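You operate a simulated robot arm through the tools that you are given. There is no shell and no other tool.

You are at the controls of a simulated robot arm. One attempt, no reset.

TASK
Take the sanding block with the smallest size on its label from the top of the tile bench and put it on the shelf under the tile bench. Then put the measuring cup in the inside of the mop tub. Then take the grey brush and put it on top of the steel pipe. Do these in the order given. Set down upright: measuring cup.

Only the result counts: the job must be done as asked and must still hold three seconds after the hand-in. Knocking over, shifting, dropping, spilling or breaking anything else fails it.

THE ROBOT
A 7-joint arm with a two-finger parallel gripper on a trunk, on a base that drives. Base frame: it is fixed to the floor where the robot stands at the start and does not move with it; the origin is under the middle of the robot, x ahead of it, y to its left, z up. Units: mm, degrees, N and s.
Its first joint turns from -166.0 to 166.0 degrees. Places, roughly: grey brush (3x3x14 cm) [1000, -1700, 900]; inside of the mop tub (25x22 cm) [-2180, -3200, 320]; measuring cup [1500, -1750, 750]; sanding block [3750, -1000, 750]; shelf under the tile bench [3500, -1300, 200]; steel pipe [-1750, -1250, 750]. Payload 3.43 kg.
The TCP is the grasp point between the finger pads, 30 mm short of the fingertips. In the tool frame z runs along the fingers and y along their closing line. Largest opening 94 mm; finger width 28, thickness 10; the body of the gripper, 50 by 96 mm, starts 55 mm behind the TCP.
Orientation is that of the tool frame in the base frame, as [roll, pitch, yaw] about the fixed x, y, z axes, in that order (R = Rz(yaw) Ry(pitch) Rx(roll)). With the fingers straight down and closing along the base's y, the tool's x points along the base's -x, its y along +y and its z along -z.

THE INTERFACE
- The arm moves only by the tool move_arm. Its argument "rows" is a list of rows, each an object (a shift or turn left out is 0, a gripper value left out holds the last) with "travel": the shift along the base's x, y, z in mm, a list of three; "rot": the turn, a rotation vector about the base's x, y, z in degrees, a list of three; "hand": the gripper command, from -1 (fully open) to 1 (shut), values between in proportion. In form: [{"travel": [dx, dy, dz], "rot": [rx, ry, rz], "hand": hand}, ...]. A call has 1 to 20 rows; each row is the pose to reach, as a shift and turn from the pose commanded when the call began. A row lasts 0.2 s, in which the tool goes at most 50 mm and 8.6 degrees; a call with a longer step from one row to the next is refused whole, and so is a gripper value outside its range. A pose out of reach is approached as far as the arm can. The call stops where the force on the tool passes 40 N (or 10 N more than at its start, if that is more) or the arm is blocked; 0.2 s more then pass. The fingers move at their own pace (about 45 mm/s each) and stop on an object; they squeeze with about 43 N. The grip force told is the motor's: it shows also when the fingers shut on nothing. Time passes only in rows, and 0.2 s behind the last, so rows that repeat a pose let the fingers close. The reply holds the time, the measured pose of the TCP, the force on the tool along the base axes, the opening and the grip force, in the units named above and with some noise, with the torque about the TCP (base axes, N m) and any sound that the robot's microphone picked up.
- Cameras (640 x 400 px; columns grow to the right, rows downward): "scene" is now at [30.1, 192.3, 1403.4]; the picture's right is [-0.20, -0.98, 0.00], its down [-0.50, 0.10, -0.86] and it looks along [0.84, -0.17, -0.52] (base axes); focal length 253 px, centre (320, 200). "wrist" rides on the gripper at [76, 14, -103] in the tool frame; the picture's right is [-0.18, 0.98, 0.00], its down [-0.75, -0.14, -0.64] and it looks along [-0.63, -0.12, 0.77] (tool axes); focal length 243 px, centre (320, 200). There is no depth. A picture from a camera that has moved, and an enlarged one, comes with that camera's place and axes in the base frame and with its lens. The place of the scene camera against the robot may be out by one fixed shift of up to 18 mm in any direction.
- camera(camera): a new picture of that camera. It takes no simulated time.
- steer(legs): drives the robot by 1 to 6 legs, each [ahead, turn to the left] in mm and degrees, along the robot's own axes; the way and the turn of a leg run together, so that a leg with both is an arc; at most 1500 mm and 180 degrees a leg. The arm and the cameras ride along, it lands a little off, and it stops where it bumps. It gives what a move gives.
- aim_head(pan, tilt): turns the head with the scene camera to pan (to the left, within 120 degrees either way) and tilt (down, from -29 to 69), counted from straight ahead of the robot. It gives what a move gives.
- inspect(camera, box): a new picture of the part [left, top, right, bottom] of that camera's present view, enlarged. It takes no simulated time.
- hand_in(): hands the job in; it is judged then, once.

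Nothing tells you exact positions but the pictures and the camera data. Unless the task says otherwise, let go and move clear before handing in.

The tools are called as a command line: name --argument value ..., lists and objects as JSON in quotes. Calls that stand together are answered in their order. move_arm: Moves the arm, as the interface text tells. Its arguments: {"type":"object","properties":{"rows":{"type":"array","items":{"type":"object","properties":{"travel":{"type":"array","items":{"type":"number"}},"rot":{"type":"array","items":{"type":"number"}},"hand":{"type":"number"}}}}},"required":["rows"]} The other tools are called the same way: steer (legs) drives the base; aim_head (pan, tilt) turns the head that bears the scene camera; camera (camera) takes a picture; inspect (camera, box) takes an enlarged picture of a part of a camera's view; hand_in () hands the job in.

At the start:

```text
time_s: 0.0
tool_pos: [565.4, 182.1, 1062.3]
ee_rot: [179.9, 0.0, -179.5]
contact_force: [0.2, -0.1, -1.0]
ft_torque: [-0.03, 0.02, 0.02]
width: 94.1
finger_force: 0.1
robot x, y, heading: [-1.5, -13.9, 0.0]
head pan, tilt: [-11.7, 31.0]
```

scene: 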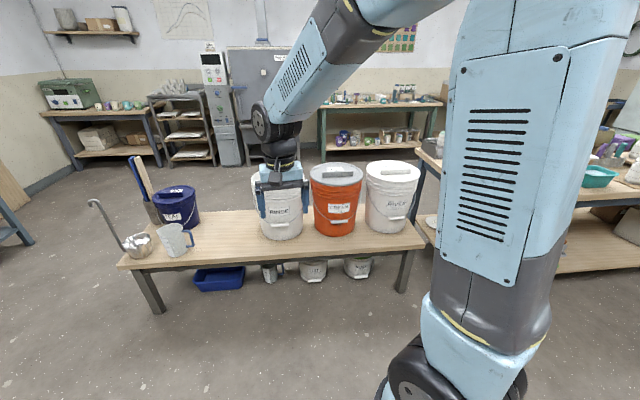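
wrist: 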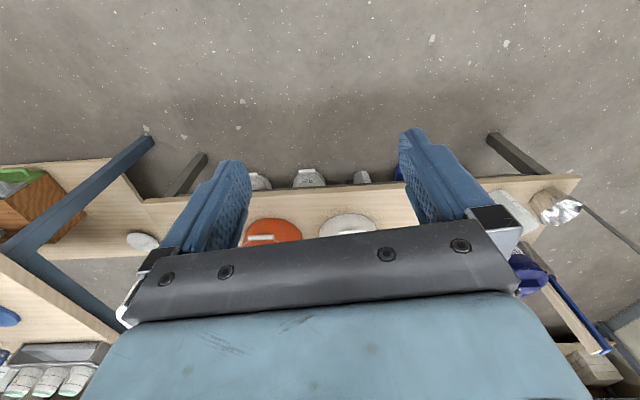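

I see a bench ahead with buckets, a jug and a ladle. The named places are mostly to the right of the robot, so I will look around with the head first.

aim_head --pan -50 --tilt 25

camera --camera "scene"

aim_head --pan -100 --tilt 25

camera --camera "scene"

```text
time_s: 1.1
tool_pos: [564.7, 181.4, 1061.6]
ee_rot: [-180.0, -0.1, -179.5]
contact_force: [0.0, -0.1, -0.3]
ft_torque: [0.0, 0.01, 0.0]
width: 94.2
finger_force: 0.1
robot x, y, heading: [-3.6, -15.8, 0.1]
head pan, tilt: [-50.0, 25.0]
```

```text
taken
camera scene: at [1.3, 140.0, 1412.9], right [-0.77, -0.64, 0.0], down [-0.27, 0.32, -0.91], along [0.58, -0.69, -0.42], focal length 253 px, centre (320, 200)
```

scene: 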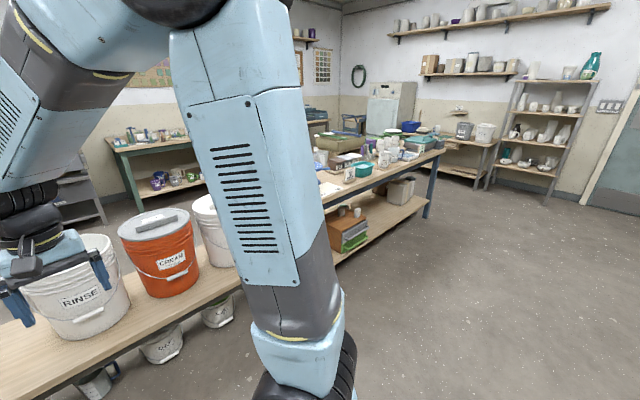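

```text
time_s: 2.2
tool_pos: [563.9, 181.9, 1062.2]
ee_rot: [-180.0, 0.0, -179.5]
contact_force: [0.3, 0.2, -0.2]
ft_torque: [0.02, -0.03, 0.01]
width: 94.1
finger_force: 0.0
robot x, y, heading: [0.0, -15.3, 0.3]
head pan, tilt: [-100.0, 25.0]
```

```text
taken
camera scene: at [-73.9, 119.7, 1413.0], right [-0.99, 0.17, 0.0], down [0.07, 0.42, -0.91], along [-0.16, -0.89, -0.42], focal length 253 px, centre (320, 200)
```

scene: 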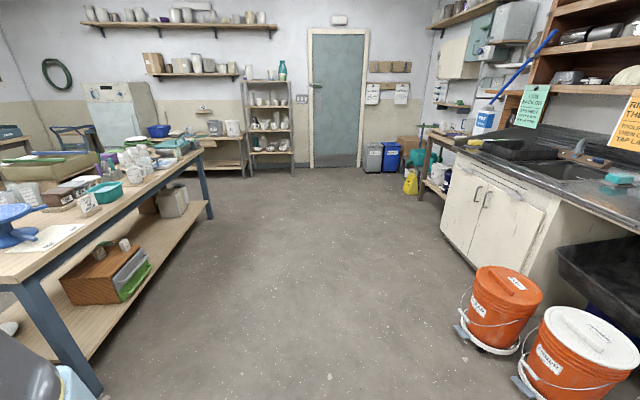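

A long centre bench lies on the right, a sink counter behind to the right, and a further bench past the front one. I will look closer at each.

inspect --camera "scene" --box '[0, 100, 240, 250]'

inspect --camera "scene" --box '[340, 60, 640, 248]'

aim_head --pan -120 --tilt 25

camera --camera "scene"

aim_head --pan -70 --tilt 20

camera --camera "scene"

inspect --camera "scene" --box '[0, 100, 320, 300]'

aim_head --pan -20 --tilt 15

camera --camera "scene"

aim_head --pan 60 --tilt 30

camera --camera "scene"

aim_head --pan 120 --tilt 30

camera --camera "scene"

```text
2.67 times, centred on (120, 175) of scene
camera zoom: at [-73.9, 119.7, 1413.0], right [-0.99, 0.17, 0.0], down [0.07, 0.42, -0.91], along [-0.16, -0.89, -0.42], focal length 674 px, centre (853, 267)
```

zoom: 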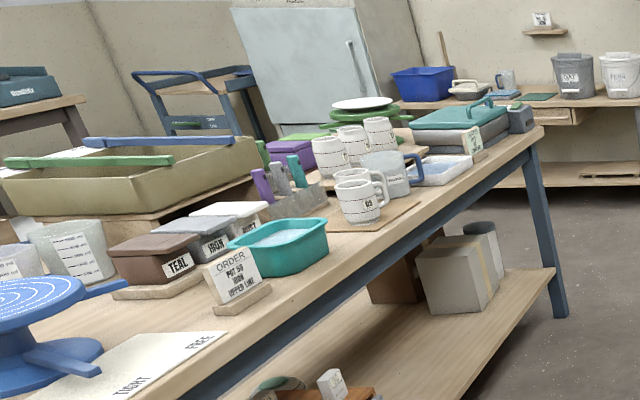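

```text
2.13 times, centred on (490, 154) of scene
camera zoom: at [-73.9, 119.7, 1413.0], right [-0.99, 0.17, 0.0], down [0.07, 0.42, -0.91], along [-0.16, -0.89, -0.42], focal length 538 px, centre (-42, 298)
```

zoom: 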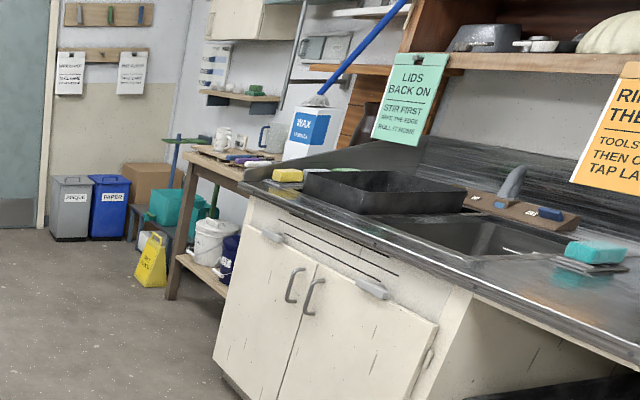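

```text
time_s: 3.1
tool_pos: [565.5, 181.7, 1061.9]
ee_rot: [-180.0, 0.1, -179.5]
contact_force: [-0.1, 0.3, 0.1]
ft_torque: [-0.02, -0.02, -0.02]
width: 94.3
finger_force: 0.0
robot x, y, heading: [-2.1, -17.5, 0.1]
head pan, tilt: [-120.0, 25.0]
```

```text
taken
camera scene: at [-104.0, 130.6, 1413.0], right [-0.87, 0.5, 0.0], down [0.21, 0.37, -0.91], along [-0.45, -0.79, -0.42], focal length 253 px, centre (320, 200)
```

scene: 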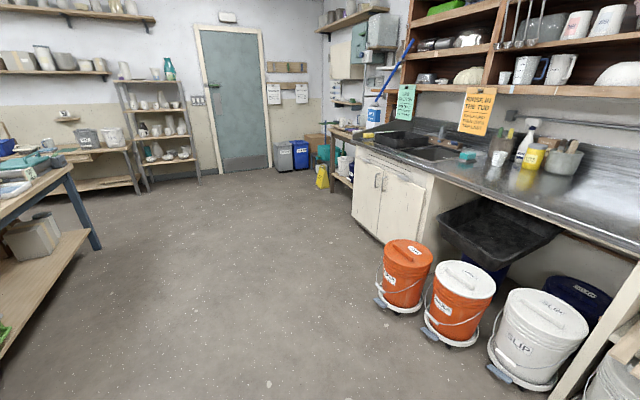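

```text
time_s: 4.2
tool_pos: [564.6, 180.9, 1061.3]
ee_rot: [-180.0, -0.1, -179.5]
contact_force: [-0.3, 0.0, -0.4]
ft_torque: [-0.02, -0.02, 0.02]
width: 94.1
finger_force: 0.1
robot x, y, heading: [0.9, -14.9, 0.1]
head pan, tilt: [-70.0, 20.0]
```

```text
taken
camera scene: at [-26.2, 123.0, 1421.0], right [-0.94, -0.34, 0.0], down [-0.12, 0.32, -0.94], along [0.32, -0.88, -0.34], focal length 253 px, centre (320, 200)
```

scene: 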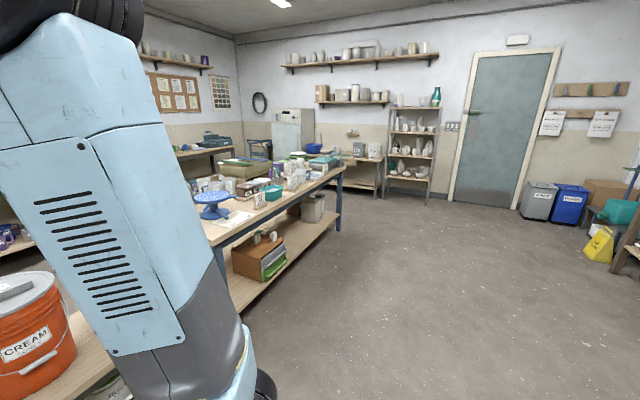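

```text
2.00 times, centred on (160, 200) of scene
camera zoom: at [-26.2, 123.0, 1421.0], right [-0.94, -0.34, 0.0], down [-0.12, 0.32, -0.94], along [0.32, -0.88, -0.34], focal length 506 px, centre (640, 200)
```

zoom: 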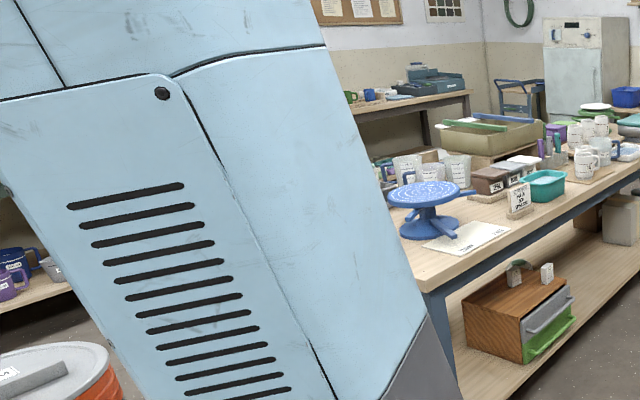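

```text
time_s: 5.4
tool_pos: [564.6, 181.5, 1061.1]
ee_rot: [179.9, 0.0, -179.5]
contact_force: [0.4, 0.0, 0.7]
ft_torque: [-0.01, 0.01, 0.02]
width: 93.8
finger_force: 0.0
robot x, y, heading: [-5.1, -17.7, 0.2]
head pan, tilt: [-20.0, 15.0]
```

```text
taken
camera scene: at [29.7, 178.5, 1429.2], right [-0.34, -0.94, 0.0], down [-0.24, 0.09, -0.97], along [0.91, -0.33, -0.26], focal length 253 px, centre (320, 200)
```

scene: 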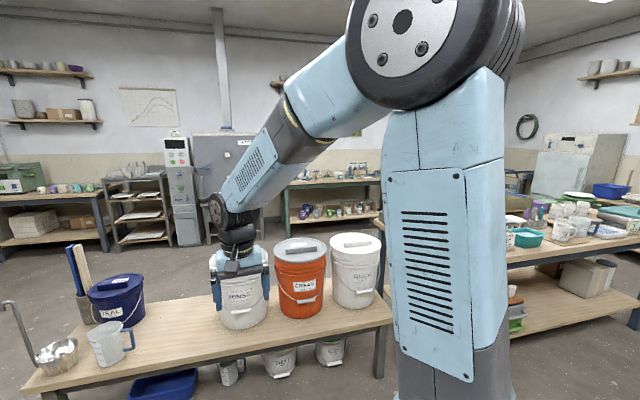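

```text
time_s: 7.0
tool_pos: [564.4, 180.1, 1061.5]
ee_rot: [179.9, 0.0, -179.5]
contact_force: [0.0, 1.0, 0.6]
ft_torque: [0.02, 0.0, 0.0]
width: 94.0
finger_force: 0.0
robot x, y, heading: [-4.3, -16.5, -0.1]
head pan, tilt: [60.0, 30.0]
```

```text
taken
camera scene: at [-12.8, 288.8, 1405.0], right [0.87, -0.5, 0.0], down [-0.25, -0.43, -0.87], along [0.43, 0.75, -0.5], focal length 253 px, centre (320, 200)
```

scene: 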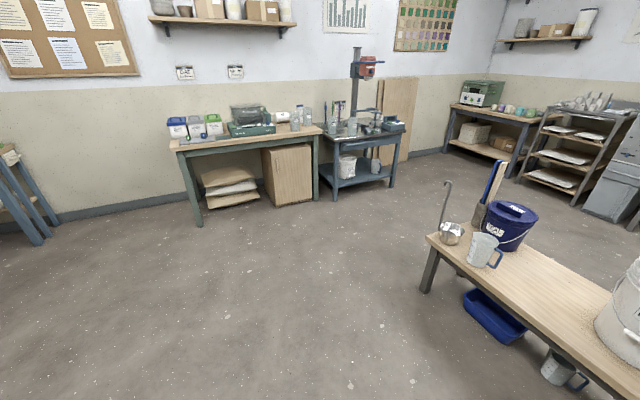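

```text
time_s: 8.2
tool_pos: [564.9, 182.5, 1061.1]
ee_rot: [179.9, 0.0, -179.4]
contact_force: [0.0, 0.0, 0.5]
ft_torque: [0.0, 0.01, -0.03]
width: 93.9
finger_force: 0.0
robot x, y, heading: [-4.8, -13.8, -0.1]
head pan, tilt: [120.0, 30.0]
```

```text
taken
camera scene: at [-103.3, 288.8, 1405.0], right [0.87, 0.5, 0.0], down [0.25, -0.43, -0.87], along [-0.43, 0.75, -0.5], focal length 253 px, centre (320, 200)
```

scene: 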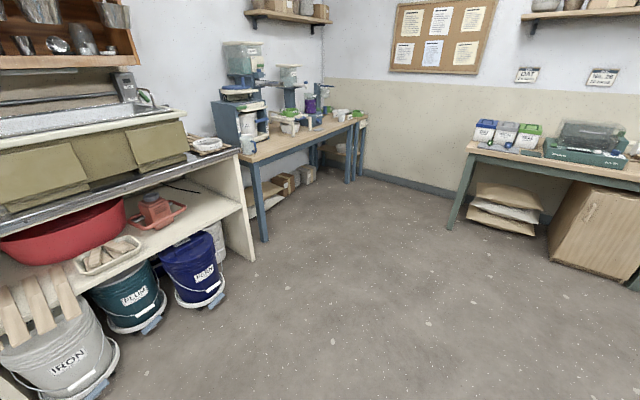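

The tile bench is the green-legged one at the far wall (about x 3500, y -550 to -1900). The way between the front bench and the centre bench looks too narrow, so I will go round the front bench's left end.

aim_head --pan 0 --tilt 30

steer --legs '[[0, 90], [1500, 0], [120, 0], [0, -90]]'

camera --camera "scene"

```text
time_s: 10.2
tool_pos: [564.8, 181.0, 1060.9]
ee_rot: [180.0, 0.0, -179.5]
contact_force: [0.4, -0.1, 0.1]
ft_torque: [-0.03, -0.02, -0.02]
width: 93.9
finger_force: 0.1
robot x, y, heading: [-3.4, -17.1, -0.1]
head pan, tilt: [0.0, 30.0]
```

```text
time_s: 13.9
tool_pos: [-15.8, 589.5, 1062.6]
ee_rot: [-179.9, -0.2, -107.0]
contact_force: [1.5, 0.1, -0.7]
ft_torque: [0.02, 0.09, -0.03]
width: 94.0
finger_force: 0.0
robot x, y, heading: [77.4, -38.3, 74.8]
head pan, tilt: [0.0, 30.0]
stopped in leg 1: the robot was blocked; the commanded pose is now the measured one
```

```text
taken
camera scene: at [-138.4, 45.7, 1405.0], right [0.96, -0.26, 0.0], down [-0.13, -0.48, -0.87], along [0.23, 0.83, -0.5], focal length 253 px, centre (320, 200)
```

scene: 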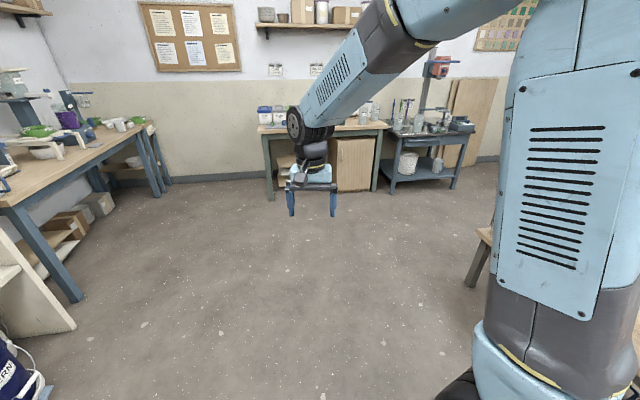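

The robot was blocked partway through the turn and was pushed toward +x, so something low stands near it. I will look down around the base.

aim_head --pan 110 --tilt 60

camera --camera "scene"

aim_head --pan 50 --tilt 60

camera --camera "scene"

aim_head --pan -20 --tilt 60

camera --camera "scene"

aim_head --pan -110 --tilt 60

camera --camera "scene"

```text
time_s: 15.8
tool_pos: [-16.0, 587.2, 1062.0]
ee_rot: [-179.9, -0.1, -107.0]
contact_force: [0.2, -0.8, 0.0]
ft_torque: [-0.02, 0.02, 0.02]
width: 93.6
finger_force: 0.0
robot x, y, heading: [76.8, -38.1, 74.5]
head pan, tilt: [110.0, 60.0]
```

```text
taken
camera scene: at [-229.2, -47.0, 1362.9], right [-0.08, 1.0, 0.0], down [0.86, 0.07, -0.5], along [-0.5, -0.04, -0.87], focal length 253 px, centre (320, 200)
```

scene: 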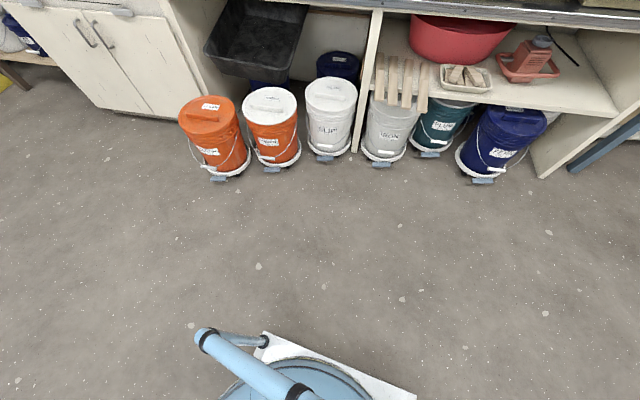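

```text
time_s: 17.1
tool_pos: [-16.6, 588.8, 1061.9]
ee_rot: [-180.0, -0.2, -107.0]
contact_force: [-1.0, -0.3, 0.0]
ft_torque: [0.0, -0.02, 0.0]
width: 94.0
finger_force: 0.1
robot x, y, heading: [76.8, -38.7, 74.8]
head pan, tilt: [50.0, 60.0]
```

```text
taken
camera scene: at [-200.7, 13.2, 1362.9], right [0.82, 0.57, 0.0], down [0.49, -0.71, -0.5], along [-0.28, 0.41, -0.87], focal length 253 px, centre (320, 200)
```

scene: 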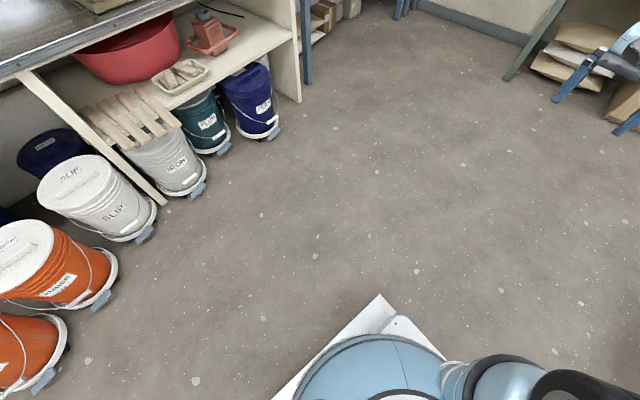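

```text
time_s: 18.5
tool_pos: [-15.4, 588.5, 1061.5]
ee_rot: [-179.8, -0.1, -107.0]
contact_force: [0.5, -0.2, -0.6]
ft_torque: [0.0, 0.01, -0.01]
width: 93.7
finger_force: 0.1
robot x, y, heading: [75.1, -39.3, 74.7]
head pan, tilt: [-20.0, 60.0]
```

```text
taken
camera scene: at [-124.3, 12.8, 1362.9], right [0.82, -0.58, 0.0], down [-0.5, -0.71, -0.5], along [0.29, 0.41, -0.87], focal length 253 px, centre (320, 200)
```

scene: 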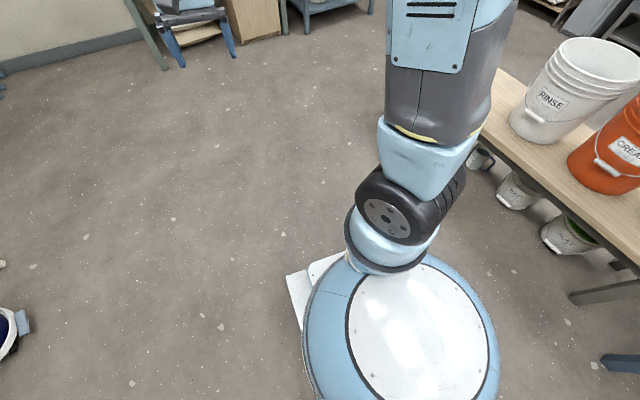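

```text
time_s: 20.2
tool_pos: [-16.2, 589.3, 1061.5]
ee_rot: [-179.9, 0.0, -107.0]
contact_force: [-0.2, 0.0, -0.5]
ft_torque: [-0.01, 0.01, 0.0]
width: 94.0
finger_force: 0.0
robot x, y, heading: [74.9, -37.2, 74.1]
head pan, tilt: [-110.0, 60.0]
```

```text
taken
camera scene: at [-108.4, -80.2, 1362.9], right [-0.58, -0.82, 0.0], down [-0.71, 0.5, -0.5], along [0.41, -0.29, -0.87], focal length 253 px, centre (320, 200)
```

scene: 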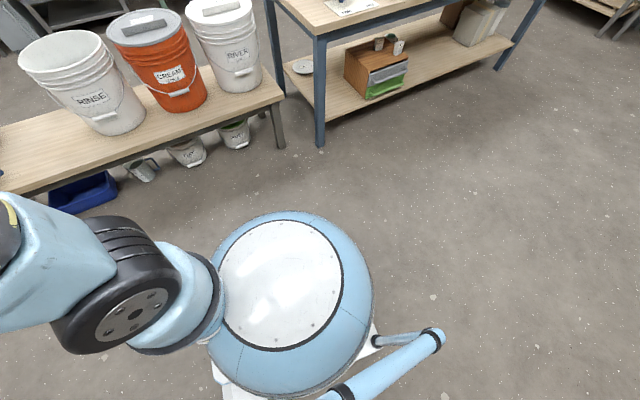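

Nothing stands near the base, so the stop is odd. I will try a small further turn.

aim_head --pan 0 --tilt 30

steer --legs '[[0, 10]]'

```text
time_s: 22.0
tool_pos: [-15.9, 588.6, 1061.0]
ee_rot: [-179.8, -0.1, -107.0]
contact_force: [-0.2, -0.6, 0.1]
ft_torque: [0.0, -0.01, -0.01]
width: 93.9
finger_force: 0.1
robot x, y, heading: [75.4, -38.9, 74.7]
head pan, tilt: [0.0, 30.0]
```

```text
time_s: 23.2
tool_pos: [-121.4, 563.0, 1061.8]
ee_rot: [-180.0, -0.1, -97.1]
contact_force: [-0.4, -0.2, 0.2]
ft_torque: [0.03, 0.01, -0.03]
width: 93.9
finger_force: 0.0
robot x, y, heading: [89.0, -39.5, 84.7]
head pan, tilt: [0.0, 30.0]
```

The turn went through this time. I will go on in smaller pieces to clear the bench's left end.

steer --legs '[[0, 5], [800, 0], [800, 0]]'

steer --legs '[[0, -45], [0, -45]]'

camera --camera "scene"

```text
time_s: 31.9
tool_pos: [-159.8, 2119.5, 1062.3]
ee_rot: [-180.0, 0.0, -92.1]
contact_force: [0.6, 0.3, -0.1]
ft_torque: [0.0, 0.04, -0.01]
width: 94.0
finger_force: 0.1
robot x, y, heading: [103.4, 1538.1, 89.5]
head pan, tilt: [0.0, 30.0]
```

```text
time_s: 36.1
tool_pos: [565.9, 1988.5, 1063.4]
ee_rot: [-180.0, 0.0, -162.1]
contact_force: [0.2, 0.3, 0.4]
ft_torque: [-0.03, 0.0, 0.03]
width: 93.8
finger_force: 0.1
robot x, y, heading: [81.3, 1614.3, 17.4]
head pan, tilt: [0.0, 30.0]
stopped in leg 2: the robot was blocked; the commanded pose is now the measured one
```

```text
taken
camera scene: at [40.6, 1837.6, 1404.9], right [0.3, -0.95, 0.0], down [-0.48, -0.15, -0.87], along [0.83, 0.26, -0.5], focal length 253 px, centre (320, 200)
```

scene: 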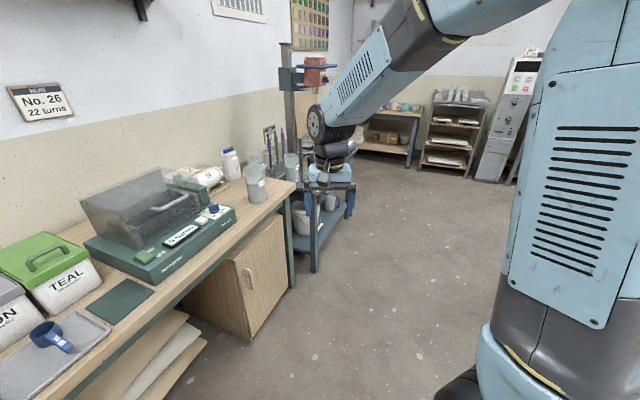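

Again it stopped late in the turn with nothing near. I will finish the turn.

steer --legs '[[0, -17]]'

camera --camera "scene"

aim_head --pan -40 --tilt 30

camera --camera "scene"

```text
time_s: 37.5
tool_pos: [657.0, 1828.3, 1063.9]
ee_rot: [-179.9, -0.1, -179.3]
contact_force: [-0.1, -0.5, -0.6]
ft_torque: [0.04, -0.03, 0.01]
width: 93.9
finger_force: 0.1
robot x, y, heading: [81.1, 1628.1, 0.3]
head pan, tilt: [0.0, 30.0]
```

```text
taken
camera scene: at [113.9, 1858.2, 1405.0], right [0.0, -1.0, 0.0], down [-0.5, 0.0, -0.87], along [0.87, 0.0, -0.5], focal length 253 px, centre (320, 200)
```

scene: 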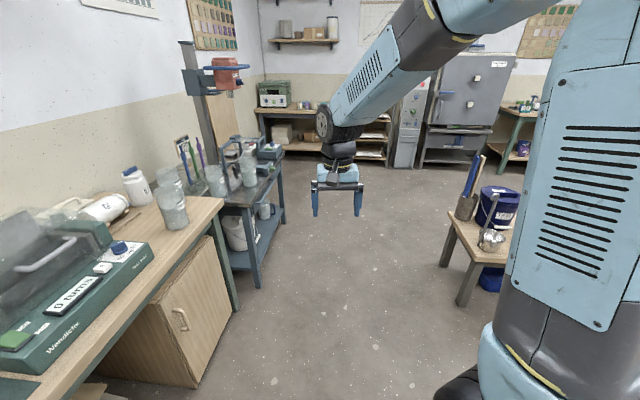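

```text
time_s: 38.6
tool_pos: [656.3, 1828.8, 1064.8]
ee_rot: [-179.8, -0.1, -179.4]
contact_force: [0.0, -0.3, 0.5]
ft_torque: [0.0, 0.0, -0.03]
width: 94.1
finger_force: 0.1
robot x, y, heading: [81.7, 1632.3, 0.3]
head pan, tilt: [-40.0, 30.0]
```

```text
taken
camera scene: at [93.1, 1800.0, 1405.0], right [-0.64, -0.77, 0.0], down [-0.39, 0.32, -0.87], along [0.67, -0.55, -0.5], focal length 253 px, centre (320, 200)
```

scene: 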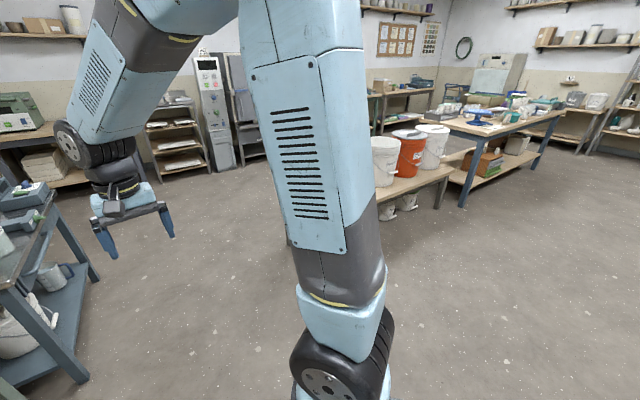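

The aisle ahead is about 1.2 m wide and I am centred in it. I drive ahead and then turn toward the tile bench.

steer --legs '[[1200, 0], [1000, 0]]'

steer --legs '[[0, -45]]'

aim_head --pan 0 --tilt 25

camera --camera "scene"

aim_head --pan 30 --tilt 25

camera --camera "scene"

```text
time_s: 49.6
tool_pos: [2851.6, 1820.3, 1064.5]
ee_rot: [-179.9, -0.1, 179.9]
contact_force: [0.9, 0.3, 0.4]
ft_torque: [-0.02, -0.01, 0.0]
width: 93.9
finger_force: 0.0
robot x, y, heading: [2271.8, 1629.4, -0.5]
head pan, tilt: [-40.0, 30.0]
```

```text
time_s: 52.3
tool_pos: [2810.8, 1350.3, 1065.1]
ee_rot: [-179.9, -0.1, 134.2]
contact_force: [-0.2, 0.9, -0.1]
ft_torque: [-0.02, 0.0, 0.0]
width: 94.2
finger_force: 0.1
robot x, y, heading: [2306.4, 1666.3, -46.0]
head pan, tilt: [-40.0, 30.0]
```

```text
time_s: 53.4
tool_pos: [2811.0, 1350.2, 1063.5]
ee_rot: [-179.9, -0.1, 134.2]
contact_force: [0.2, 0.1, 0.2]
ft_torque: [0.01, -0.01, -0.02]
width: 94.2
finger_force: 0.2
robot x, y, heading: [2307.3, 1665.8, -46.1]
head pan, tilt: [0.0, 25.0]
```

```text
taken
camera scene: at [2502.9, 1797.7, 1412.9], right [-0.72, -0.69, 0.0], down [-0.29, 0.31, -0.91], along [0.63, -0.65, -0.42], focal length 253 px, centre (320, 200)
```

scene: 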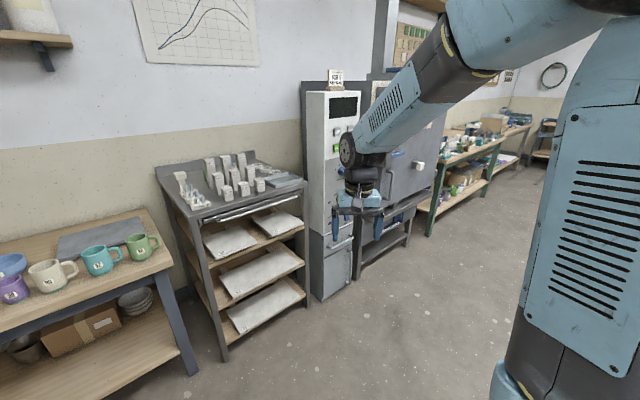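

```text
time_s: 54.4
tool_pos: [2810.4, 1349.9, 1064.6]
ee_rot: [179.9, -0.1, 134.2]
contact_force: [0.2, 1.1, 0.1]
ft_torque: [-0.02, 0.0, 0.01]
width: 93.9
finger_force: 0.1
robot x, y, heading: [2306.2, 1664.6, -46.1]
head pan, tilt: [30.0, 25.0]
```

```text
taken
camera scene: at [2527.6, 1838.5, 1412.9], right [-0.28, -0.96, 0.0], down [-0.41, 0.12, -0.91], along [0.87, -0.25, -0.42], focal length 253 px, centre (320, 200)
```

scene: 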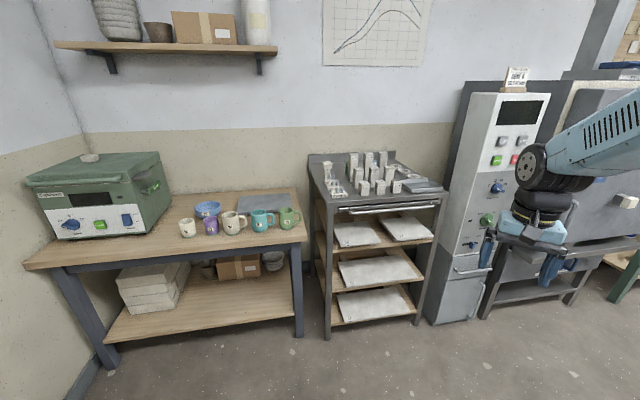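

Kiln, rack and cabinet fronts are at about x 3350. I need to see the corridor along -y before driving it.

steer --legs '[[0, -44]]'

aim_head --pan 0 --tilt 30

camera --camera "scene"

aim_head --pan -35 --tilt 30

camera --camera "scene"

```text
time_s: 57.0
tool_pos: [2453.8, 1086.2, 1066.3]
ee_rot: [-179.8, -0.1, 90.8]
contact_force: [0.4, 0.4, -0.2]
ft_torque: [0.0, -0.03, -0.01]
width: 93.9
finger_force: 0.1
robot x, y, heading: [2356.4, 1660.0, -89.7]
head pan, tilt: [30.0, 25.0]
```

```text
time_s: 58.0
tool_pos: [2455.7, 1085.6, 1064.0]
ee_rot: [-179.9, -0.1, 90.8]
contact_force: [-1.3, -0.5, 0.8]
ft_torque: [-0.03, -0.02, -0.01]
width: 94.0
finger_force: 0.1
robot x, y, heading: [2361.5, 1662.8, -89.6]
head pan, tilt: [0.0, 30.0]
```

```text
taken
camera scene: at [2594.8, 1624.7, 1405.0], right [-1.0, -0.01, 0.0], down [0.0, 0.5, -0.87], along [0.01, -0.87, -0.5], focal length 253 px, centre (320, 200)
```

scene: 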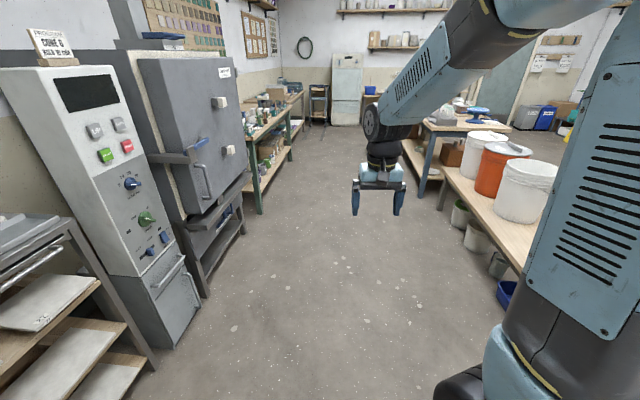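

```text
time_s: 59.0
tool_pos: [2455.1, 1086.3, 1065.5]
ee_rot: [-179.9, -0.1, 90.7]
contact_force: [-0.2, -0.1, 0.4]
ft_torque: [0.01, -0.01, -0.01]
width: 94.0
finger_force: 0.1
robot x, y, heading: [2353.6, 1663.9, -89.7]
head pan, tilt: [-35.0, 30.0]
```

```text
taken
camera scene: at [2542.8, 1640.6, 1405.0], right [-0.82, 0.57, 0.0], down [0.28, 0.41, -0.87], along [-0.49, -0.71, -0.5], focal length 253 px, centre (320, 200)
```

scene: 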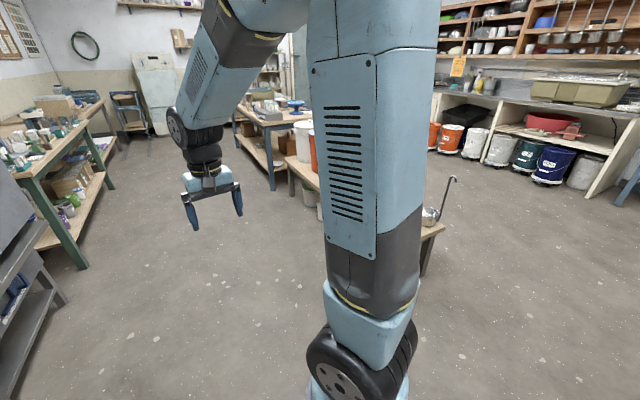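

The corridor between the benches runs from about x 1500 to 3130; I'm at x 2358. I drive down it to stand abreast of the tile bench and then turn left to face it.

steer --legs '[[1400, 0], [1150, 0]]'

steer --legs '[[0, 45]]'

steer --legs '[[0, 45]]'

aim_head --pan 0 --tilt 35

camera --camera "scene"

aim_head --pan -30 --tilt 35

camera --camera "scene"

```text
time_s: 71.5
tool_pos: [2465.3, -1445.5, 1065.8]
ee_rot: [-179.9, -0.1, 91.1]
contact_force: [0.0, -0.8, 0.4]
ft_torque: [0.0, -0.01, -0.01]
width: 94.0
finger_force: 0.1
robot x, y, heading: [2365.6, -868.1, -89.4]
head pan, tilt: [-35.0, 30.0]
```

```text
time_s: 74.2
tool_pos: [2847.9, -1200.8, 1065.4]
ee_rot: [-180.0, -0.1, 136.6]
contact_force: [-0.3, 0.2, 0.3]
ft_torque: [-0.04, -0.02, -0.02]
width: 93.9
finger_force: 0.1
robot x, y, heading: [2329.0, -904.8, -43.7]
head pan, tilt: [-35.0, 30.0]
```

```text
time_s: 76.9
tool_pos: [2902.3, -756.1, 1066.1]
ee_rot: [-179.9, 0.0, -179.0]
contact_force: [-0.5, 0.5, -0.7]
ft_torque: [0.0, -0.01, 0.0]
width: 94.1
finger_force: 0.2
robot x, y, heading: [2326.7, -956.0, 0.3]
head pan, tilt: [-35.0, 30.0]
```

```text
time_s: 77.9
tool_pos: [2902.7, -757.1, 1066.5]
ee_rot: [-180.0, -0.1, -179.0]
contact_force: [0.2, 0.0, 0.4]
ft_torque: [0.02, 0.0, -0.01]
width: 94.0
finger_force: 0.1
robot x, y, heading: [2326.4, -955.0, 0.0]
head pan, tilt: [0.0, 35.0]
```

```text
taken
camera scene: at [2359.0, -729.8, 1397.2], right [0.0, -1.0, 0.0], down [-0.57, 0.0, -0.82], along [0.82, 0.0, -0.57], focal length 253 px, centre (320, 200)
```

scene: 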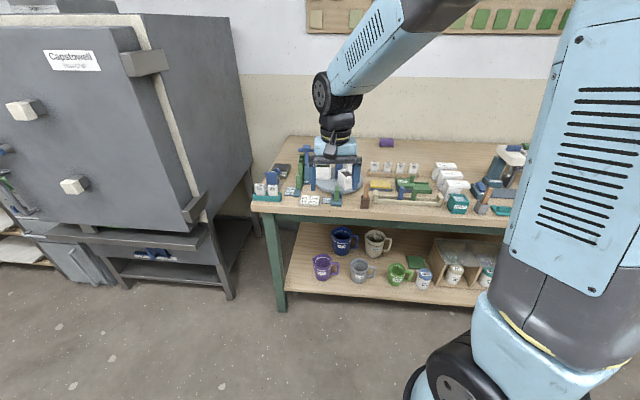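

```text
time_s: 78.9
tool_pos: [2902.9, -754.9, 1067.3]
ee_rot: [-179.9, 0.0, -179.0]
contact_force: [0.1, 0.3, 0.1]
ft_torque: [0.01, -0.01, -0.01]
width: 94.3
finger_force: 0.0
robot x, y, heading: [2328.3, -952.0, 0.1]
head pan, tilt: [-30.0, 35.0]
```

```text
taken
camera scene: at [2347.3, -773.8, 1397.2], right [-0.5, -0.87, 0.0], down [-0.5, 0.29, -0.82], along [0.71, -0.41, -0.57], focal length 253 px, centre (320, 200)
```

scene: 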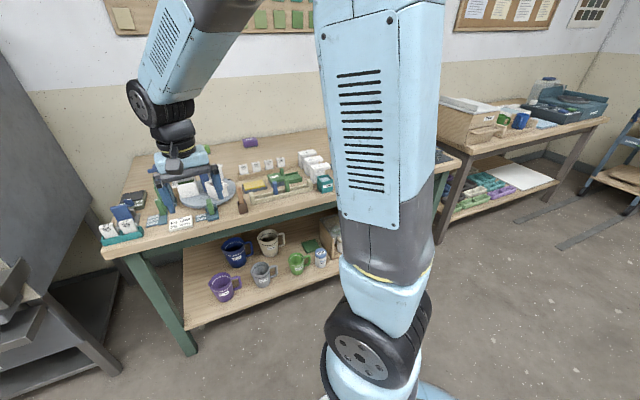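

The tile bench is right in front, with small items on top and mugs on its shelf. I'll zoom in to find the sanding blocks.

inspect --camera "scene" --box '[80, 130, 240, 260]'

inspect --camera "scene" --box '[220, 130, 340, 220]'

aim_head --pan 0 --tilt 35

inspect --camera "scene" --box '[240, 130, 400, 230]'

inspect --camera "scene" --box '[380, 130, 540, 230]'

inspect --camera "scene" --box '[260, 210, 500, 310]'

camera --camera "wrist"

```text
3.08 times, centred on (160, 195) of scene
camera zoom: at [2347.3, -773.8, 1397.2], right [-0.5, -0.87, 0.0], down [-0.5, 0.29, -0.82], along [0.71, -0.41, -0.57], focal length 778 px, centre (812, 215)
```

zoom: 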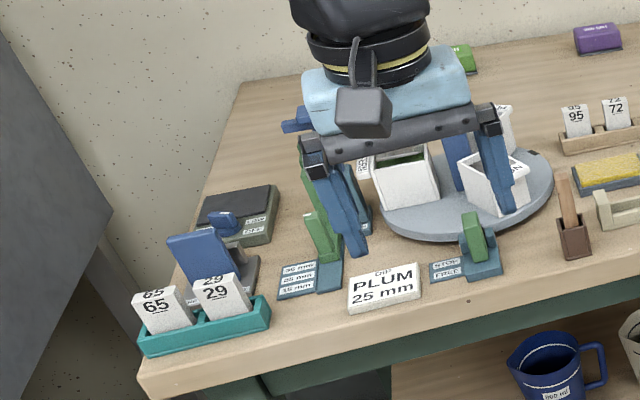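

```text
4.44 times, centred on (280, 175) of scene
camera zoom: at [2347.3, -773.8, 1397.2], right [-0.5, -0.87, 0.0], down [-0.5, 0.29, -0.82], along [0.71, -0.41, -0.57], focal length 1124 px, centre (498, 311)
```

zoom: 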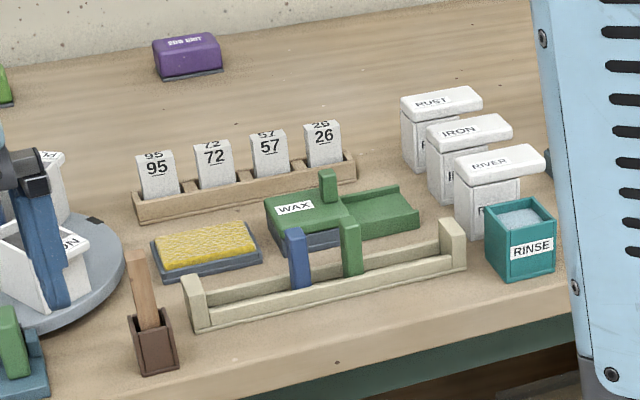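

```text
time_s: 79.8
tool_pos: [2902.9, -755.7, 1066.5]
ee_rot: [-179.8, -0.2, -179.1]
contact_force: [-0.7, 0.0, -0.2]
ft_torque: [0.0, -0.01, 0.0]
width: 94.2
finger_force: 0.1
robot x, y, heading: [2326.0, -959.1, 0.1]
head pan, tilt: [0.0, 35.0]
```

```text
4.00 times, centred on (320, 180) of scene
camera zoom: at [2359.0, -729.8, 1397.2], right [0.0, -1.0, 0.0], down [-0.57, 0.0, -0.82], along [0.82, 0.0, -0.57], focal length 1012 px, centre (320, 280)
```

zoom: 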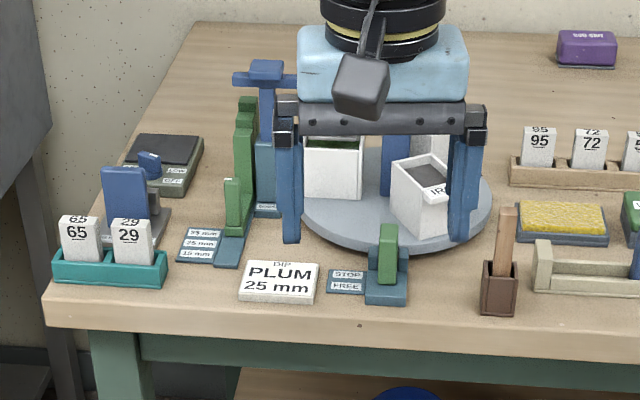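

```text
4.00 times, centred on (460, 180) of scene
camera zoom: at [2359.0, -729.8, 1397.2], right [0.0, -1.0, 0.0], down [-0.57, 0.0, -0.82], along [0.82, 0.0, -0.57], focal length 1012 px, centre (-240, 280)
```

zoom: 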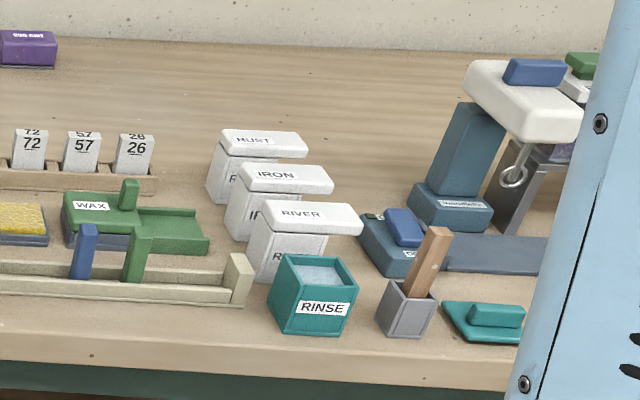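

```text
2.67 times, centred on (380, 260) of scene
camera zoom: at [2359.0, -729.8, 1397.2], right [0.0, -1.0, 0.0], down [-0.57, 0.0, -0.82], along [0.82, 0.0, -0.57], focal length 674 px, centre (160, 40)
```

zoom: 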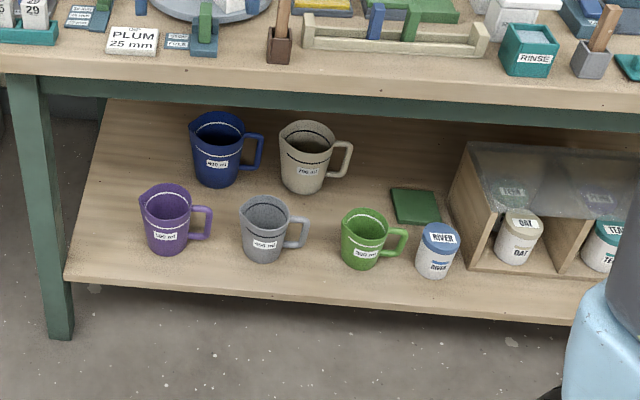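

```text
taken
camera wrist: at [2826.5, -742.1, 1168.7], right [0.17, 0.99, 0.0], down [0.76, -0.13, 0.64], along [0.63, -0.11, -0.77], focal length 243 px, centre (320, 200)
```

wrist: 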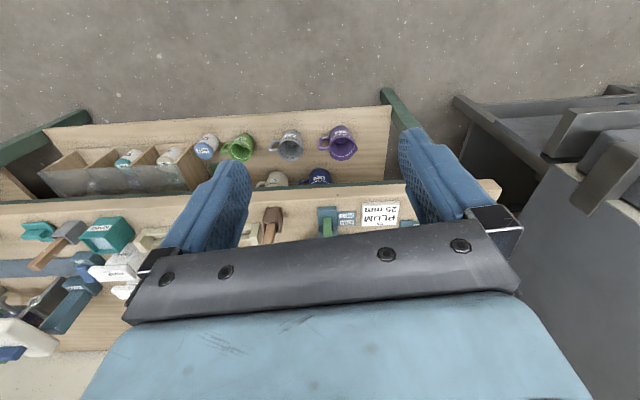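

I see blocks along the back (purple, greens) that look like sanding blocks with grit labels. I will zoom in on them further.

inspect --camera "scene" --box '[370, 132, 410, 157]'

inspect --camera "scene" --box '[480, 130, 540, 168]'

inspect --camera "scene" --box '[270, 130, 370, 192]'

aim_head --pan -48 --tilt 30

camera --camera "scene"

inspect --camera "scene" --box '[50, 120, 150, 182]'

```text
16.00 times, centred on (390, 144) of scene
camera zoom: at [2359.0, -729.8, 1397.2], right [0.0, -1.0, 0.0], down [-0.57, 0.0, -0.82], along [0.82, 0.0, -0.57], focal length 4047 px, centre (-800, 1088)
```

zoom: 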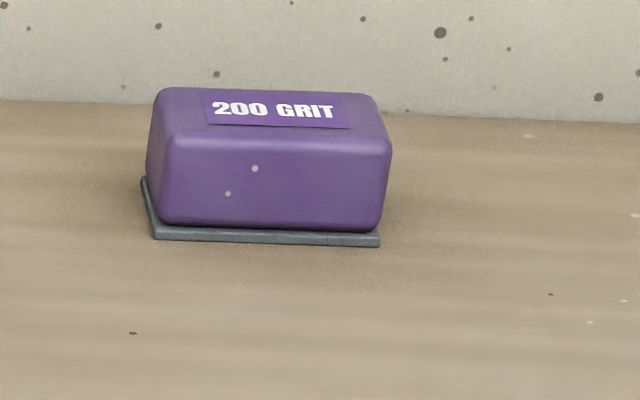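

```text
10.53 times, centred on (510, 149) of scene
camera zoom: at [2359.0, -729.8, 1397.2], right [0.0, -1.0, 0.0], down [-0.57, 0.0, -0.82], along [0.82, 0.0, -0.57], focal length 2662 px, centre (-1680, 737)
```

zoom: 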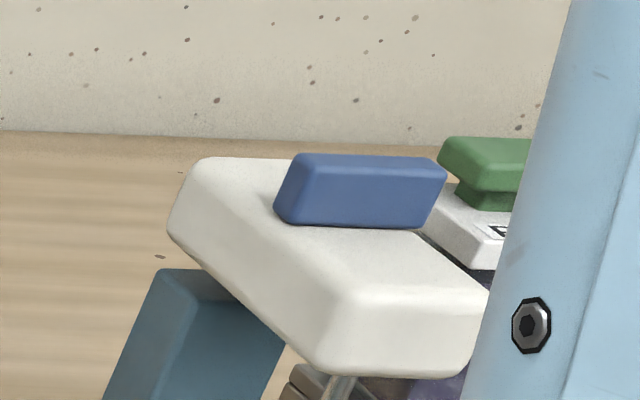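

```text
6.40 times, centred on (320, 161) of scene
camera zoom: at [2359.0, -729.8, 1397.2], right [0.0, -1.0, 0.0], down [-0.57, 0.0, -0.82], along [0.82, 0.0, -0.57], focal length 1619 px, centre (320, 450)
```

zoom: 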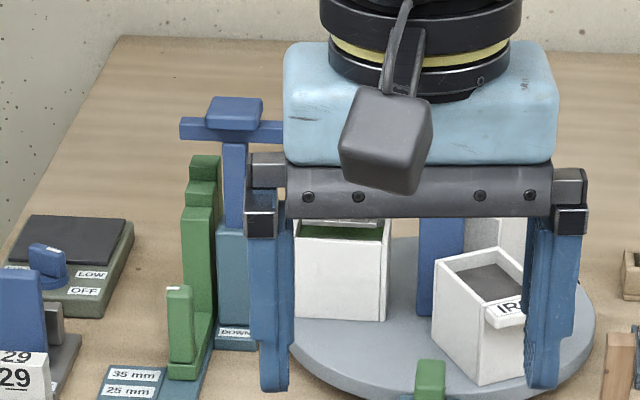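

```text
time_s: 81.0
tool_pos: [2902.1, -756.1, 1065.9]
ee_rot: [-179.9, -0.1, -179.0]
contact_force: [0.6, 0.1, 0.0]
ft_torque: [-0.01, 0.01, -0.01]
width: 94.1
finger_force: 0.1
robot x, y, heading: [2329.9, -955.1, 0.1]
head pan, tilt: [-48.0, 30.0]
```

```text
taken
camera scene: at [2331.6, -797.0, 1405.0], right [-0.74, -0.67, 0.0], down [-0.34, 0.37, -0.87], along [0.58, -0.64, -0.5], focal length 253 px, centre (320, 200)
```

scene: 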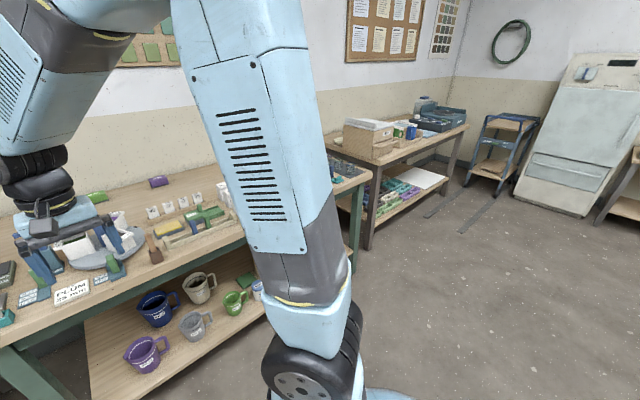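

```text
6.40 times, centred on (100, 151) of scene
camera zoom: at [2331.6, -797.0, 1405.0], right [-0.74, -0.67, 0.0], down [-0.34, 0.37, -0.87], along [0.58, -0.64, -0.5], focal length 1619 px, centre (1728, 514)
```

zoom: 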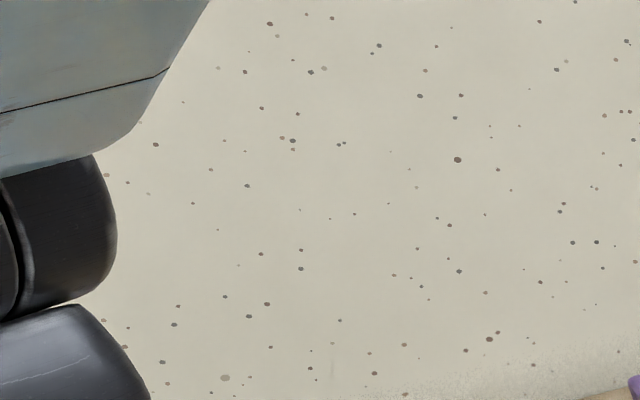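

One sanding block is purple, labelled "200 GRIT"; a green one is partly behind the gripper. I'll zoom on that and check the far right of the bench.

inspect --camera "scene" --box '[80, 170, 180, 232]'

inspect --camera "scene" --box '[320, 130, 400, 180]'

inspect --camera "scene" --box '[340, 90, 480, 240]'

```text
6.40 times, centred on (130, 201) of scene
camera zoom: at [2331.6, -797.0, 1405.0], right [-0.74, -0.67, 0.0], down [-0.34, 0.37, -0.87], along [0.58, -0.64, -0.5], focal length 1619 px, centre (1536, 194)
```

zoom: 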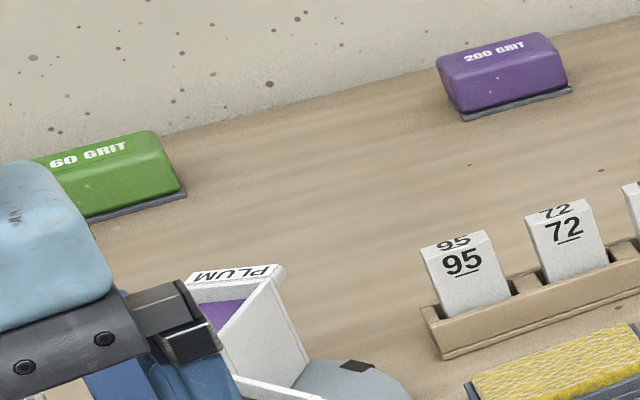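

```text
8.00 times, centred on (360, 155) of scene
camera zoom: at [2331.6, -797.0, 1405.0], right [-0.74, -0.67, 0.0], down [-0.34, 0.37, -0.87], along [0.58, -0.64, -0.5], focal length 2023 px, centre (0, 560)
```

zoom: 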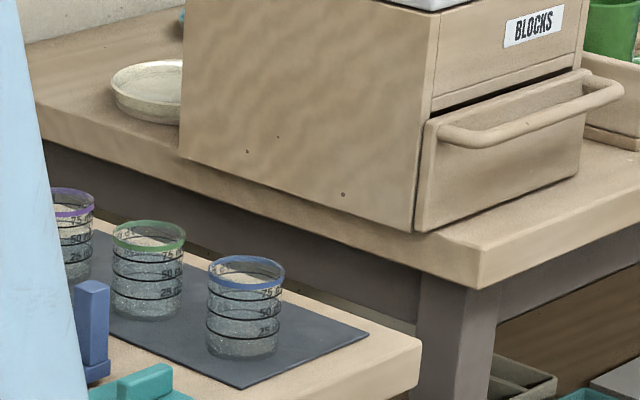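

```text
2.67 times, centred on (410, 165) of scene
camera zoom: at [2331.6, -797.0, 1405.0], right [-0.74, -0.67, 0.0], down [-0.34, 0.37, -0.87], along [0.58, -0.64, -0.5], focal length 674 px, centre (80, 293)
```

zoom: 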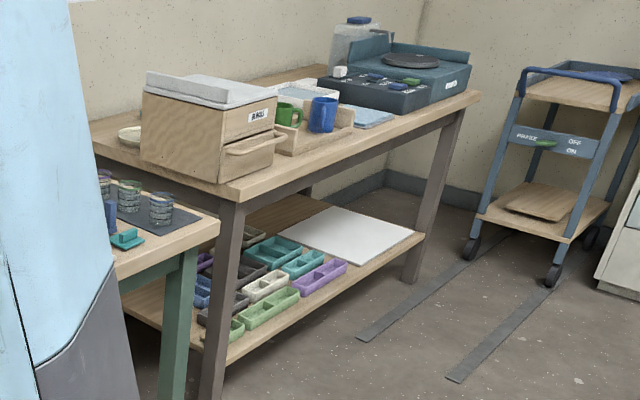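

The sanding blocks seen so far are green "60 GRIT" and purple "200 GRIT", both at the back of the bench (x about 3920). I'll drive closer and look for others.

steer --legs '[[350, 0]]'

aim_head --pan 0 --tilt 35

camera --camera "scene"

camera --camera "wrist"

aim_head --pan -60 --tilt 35

camera --camera "scene"

```text
time_s: 83.3
tool_pos: [3253.2, -751.1, 1066.9]
ee_rot: [-179.9, -0.1, -178.8]
contact_force: [0.1, 0.3, -0.4]
ft_torque: [0.04, -0.01, 0.02]
width: 94.1
finger_force: 0.0
robot x, y, heading: [2676.4, -955.4, 0.5]
head pan, tilt: [-48.0, 30.0]
```

```text
time_s: 84.5
tool_pos: [3252.6, -750.4, 1067.4]
ee_rot: [-179.8, -0.1, -178.7]
contact_force: [-0.5, -0.2, -0.9]
ft_torque: [0.01, -0.01, 0.0]
width: 94.0
finger_force: 0.0
robot x, y, heading: [2681.2, -954.8, 0.5]
head pan, tilt: [0.0, 35.0]
```

```text
taken
camera scene: at [2708.8, -728.7, 1397.2], right [0.01, -1.0, 0.0], down [-0.57, 0.0, -0.82], along [0.82, 0.01, -0.57], focal length 253 px, centre (320, 200)
```

scene: 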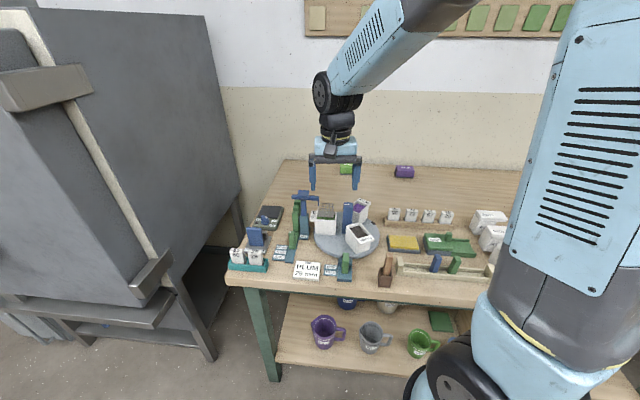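

```text
taken
camera wrist: at [3176.7, -738.4, 1169.2], right [0.16, 0.99, 0.0], down [0.76, -0.12, 0.64], along [0.63, -0.11, -0.77], focal length 243 px, centre (320, 200)
```

wrist: 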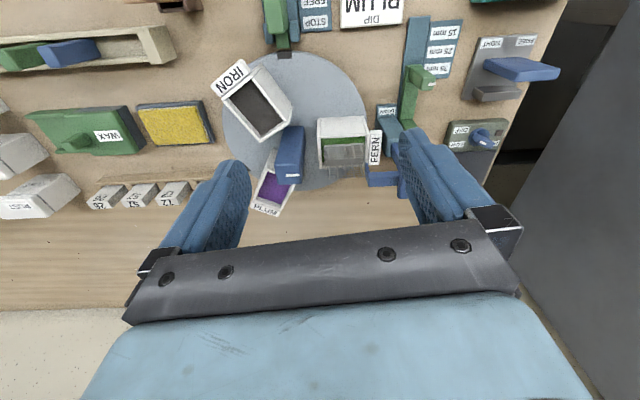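

```text
time_s: 85.8
tool_pos: [3253.8, -751.8, 1067.6]
ee_rot: [-180.0, 0.0, -178.9]
contact_force: [-0.3, -1.0, -0.2]
ft_torque: [0.01, 0.0, 0.02]
width: 94.1
finger_force: 0.1
robot x, y, heading: [2680.7, -954.2, 0.2]
head pan, tilt: [-60.0, 35.0]
```

```text
taken
camera scene: at [2665.4, -805.2, 1397.2], right [-0.86, -0.51, 0.0], down [-0.29, 0.49, -0.82], along [0.42, -0.71, -0.57], focal length 253 px, centre (320, 200)
```

scene: 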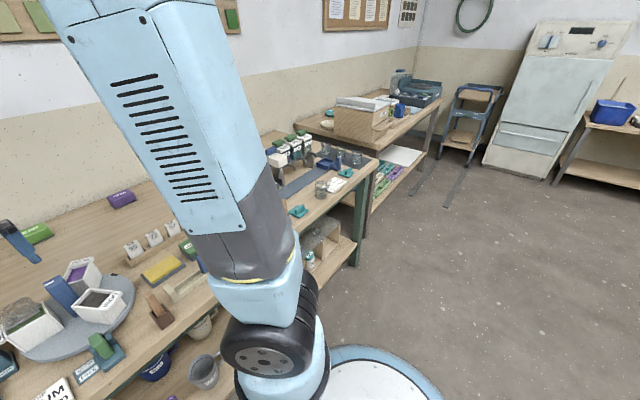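

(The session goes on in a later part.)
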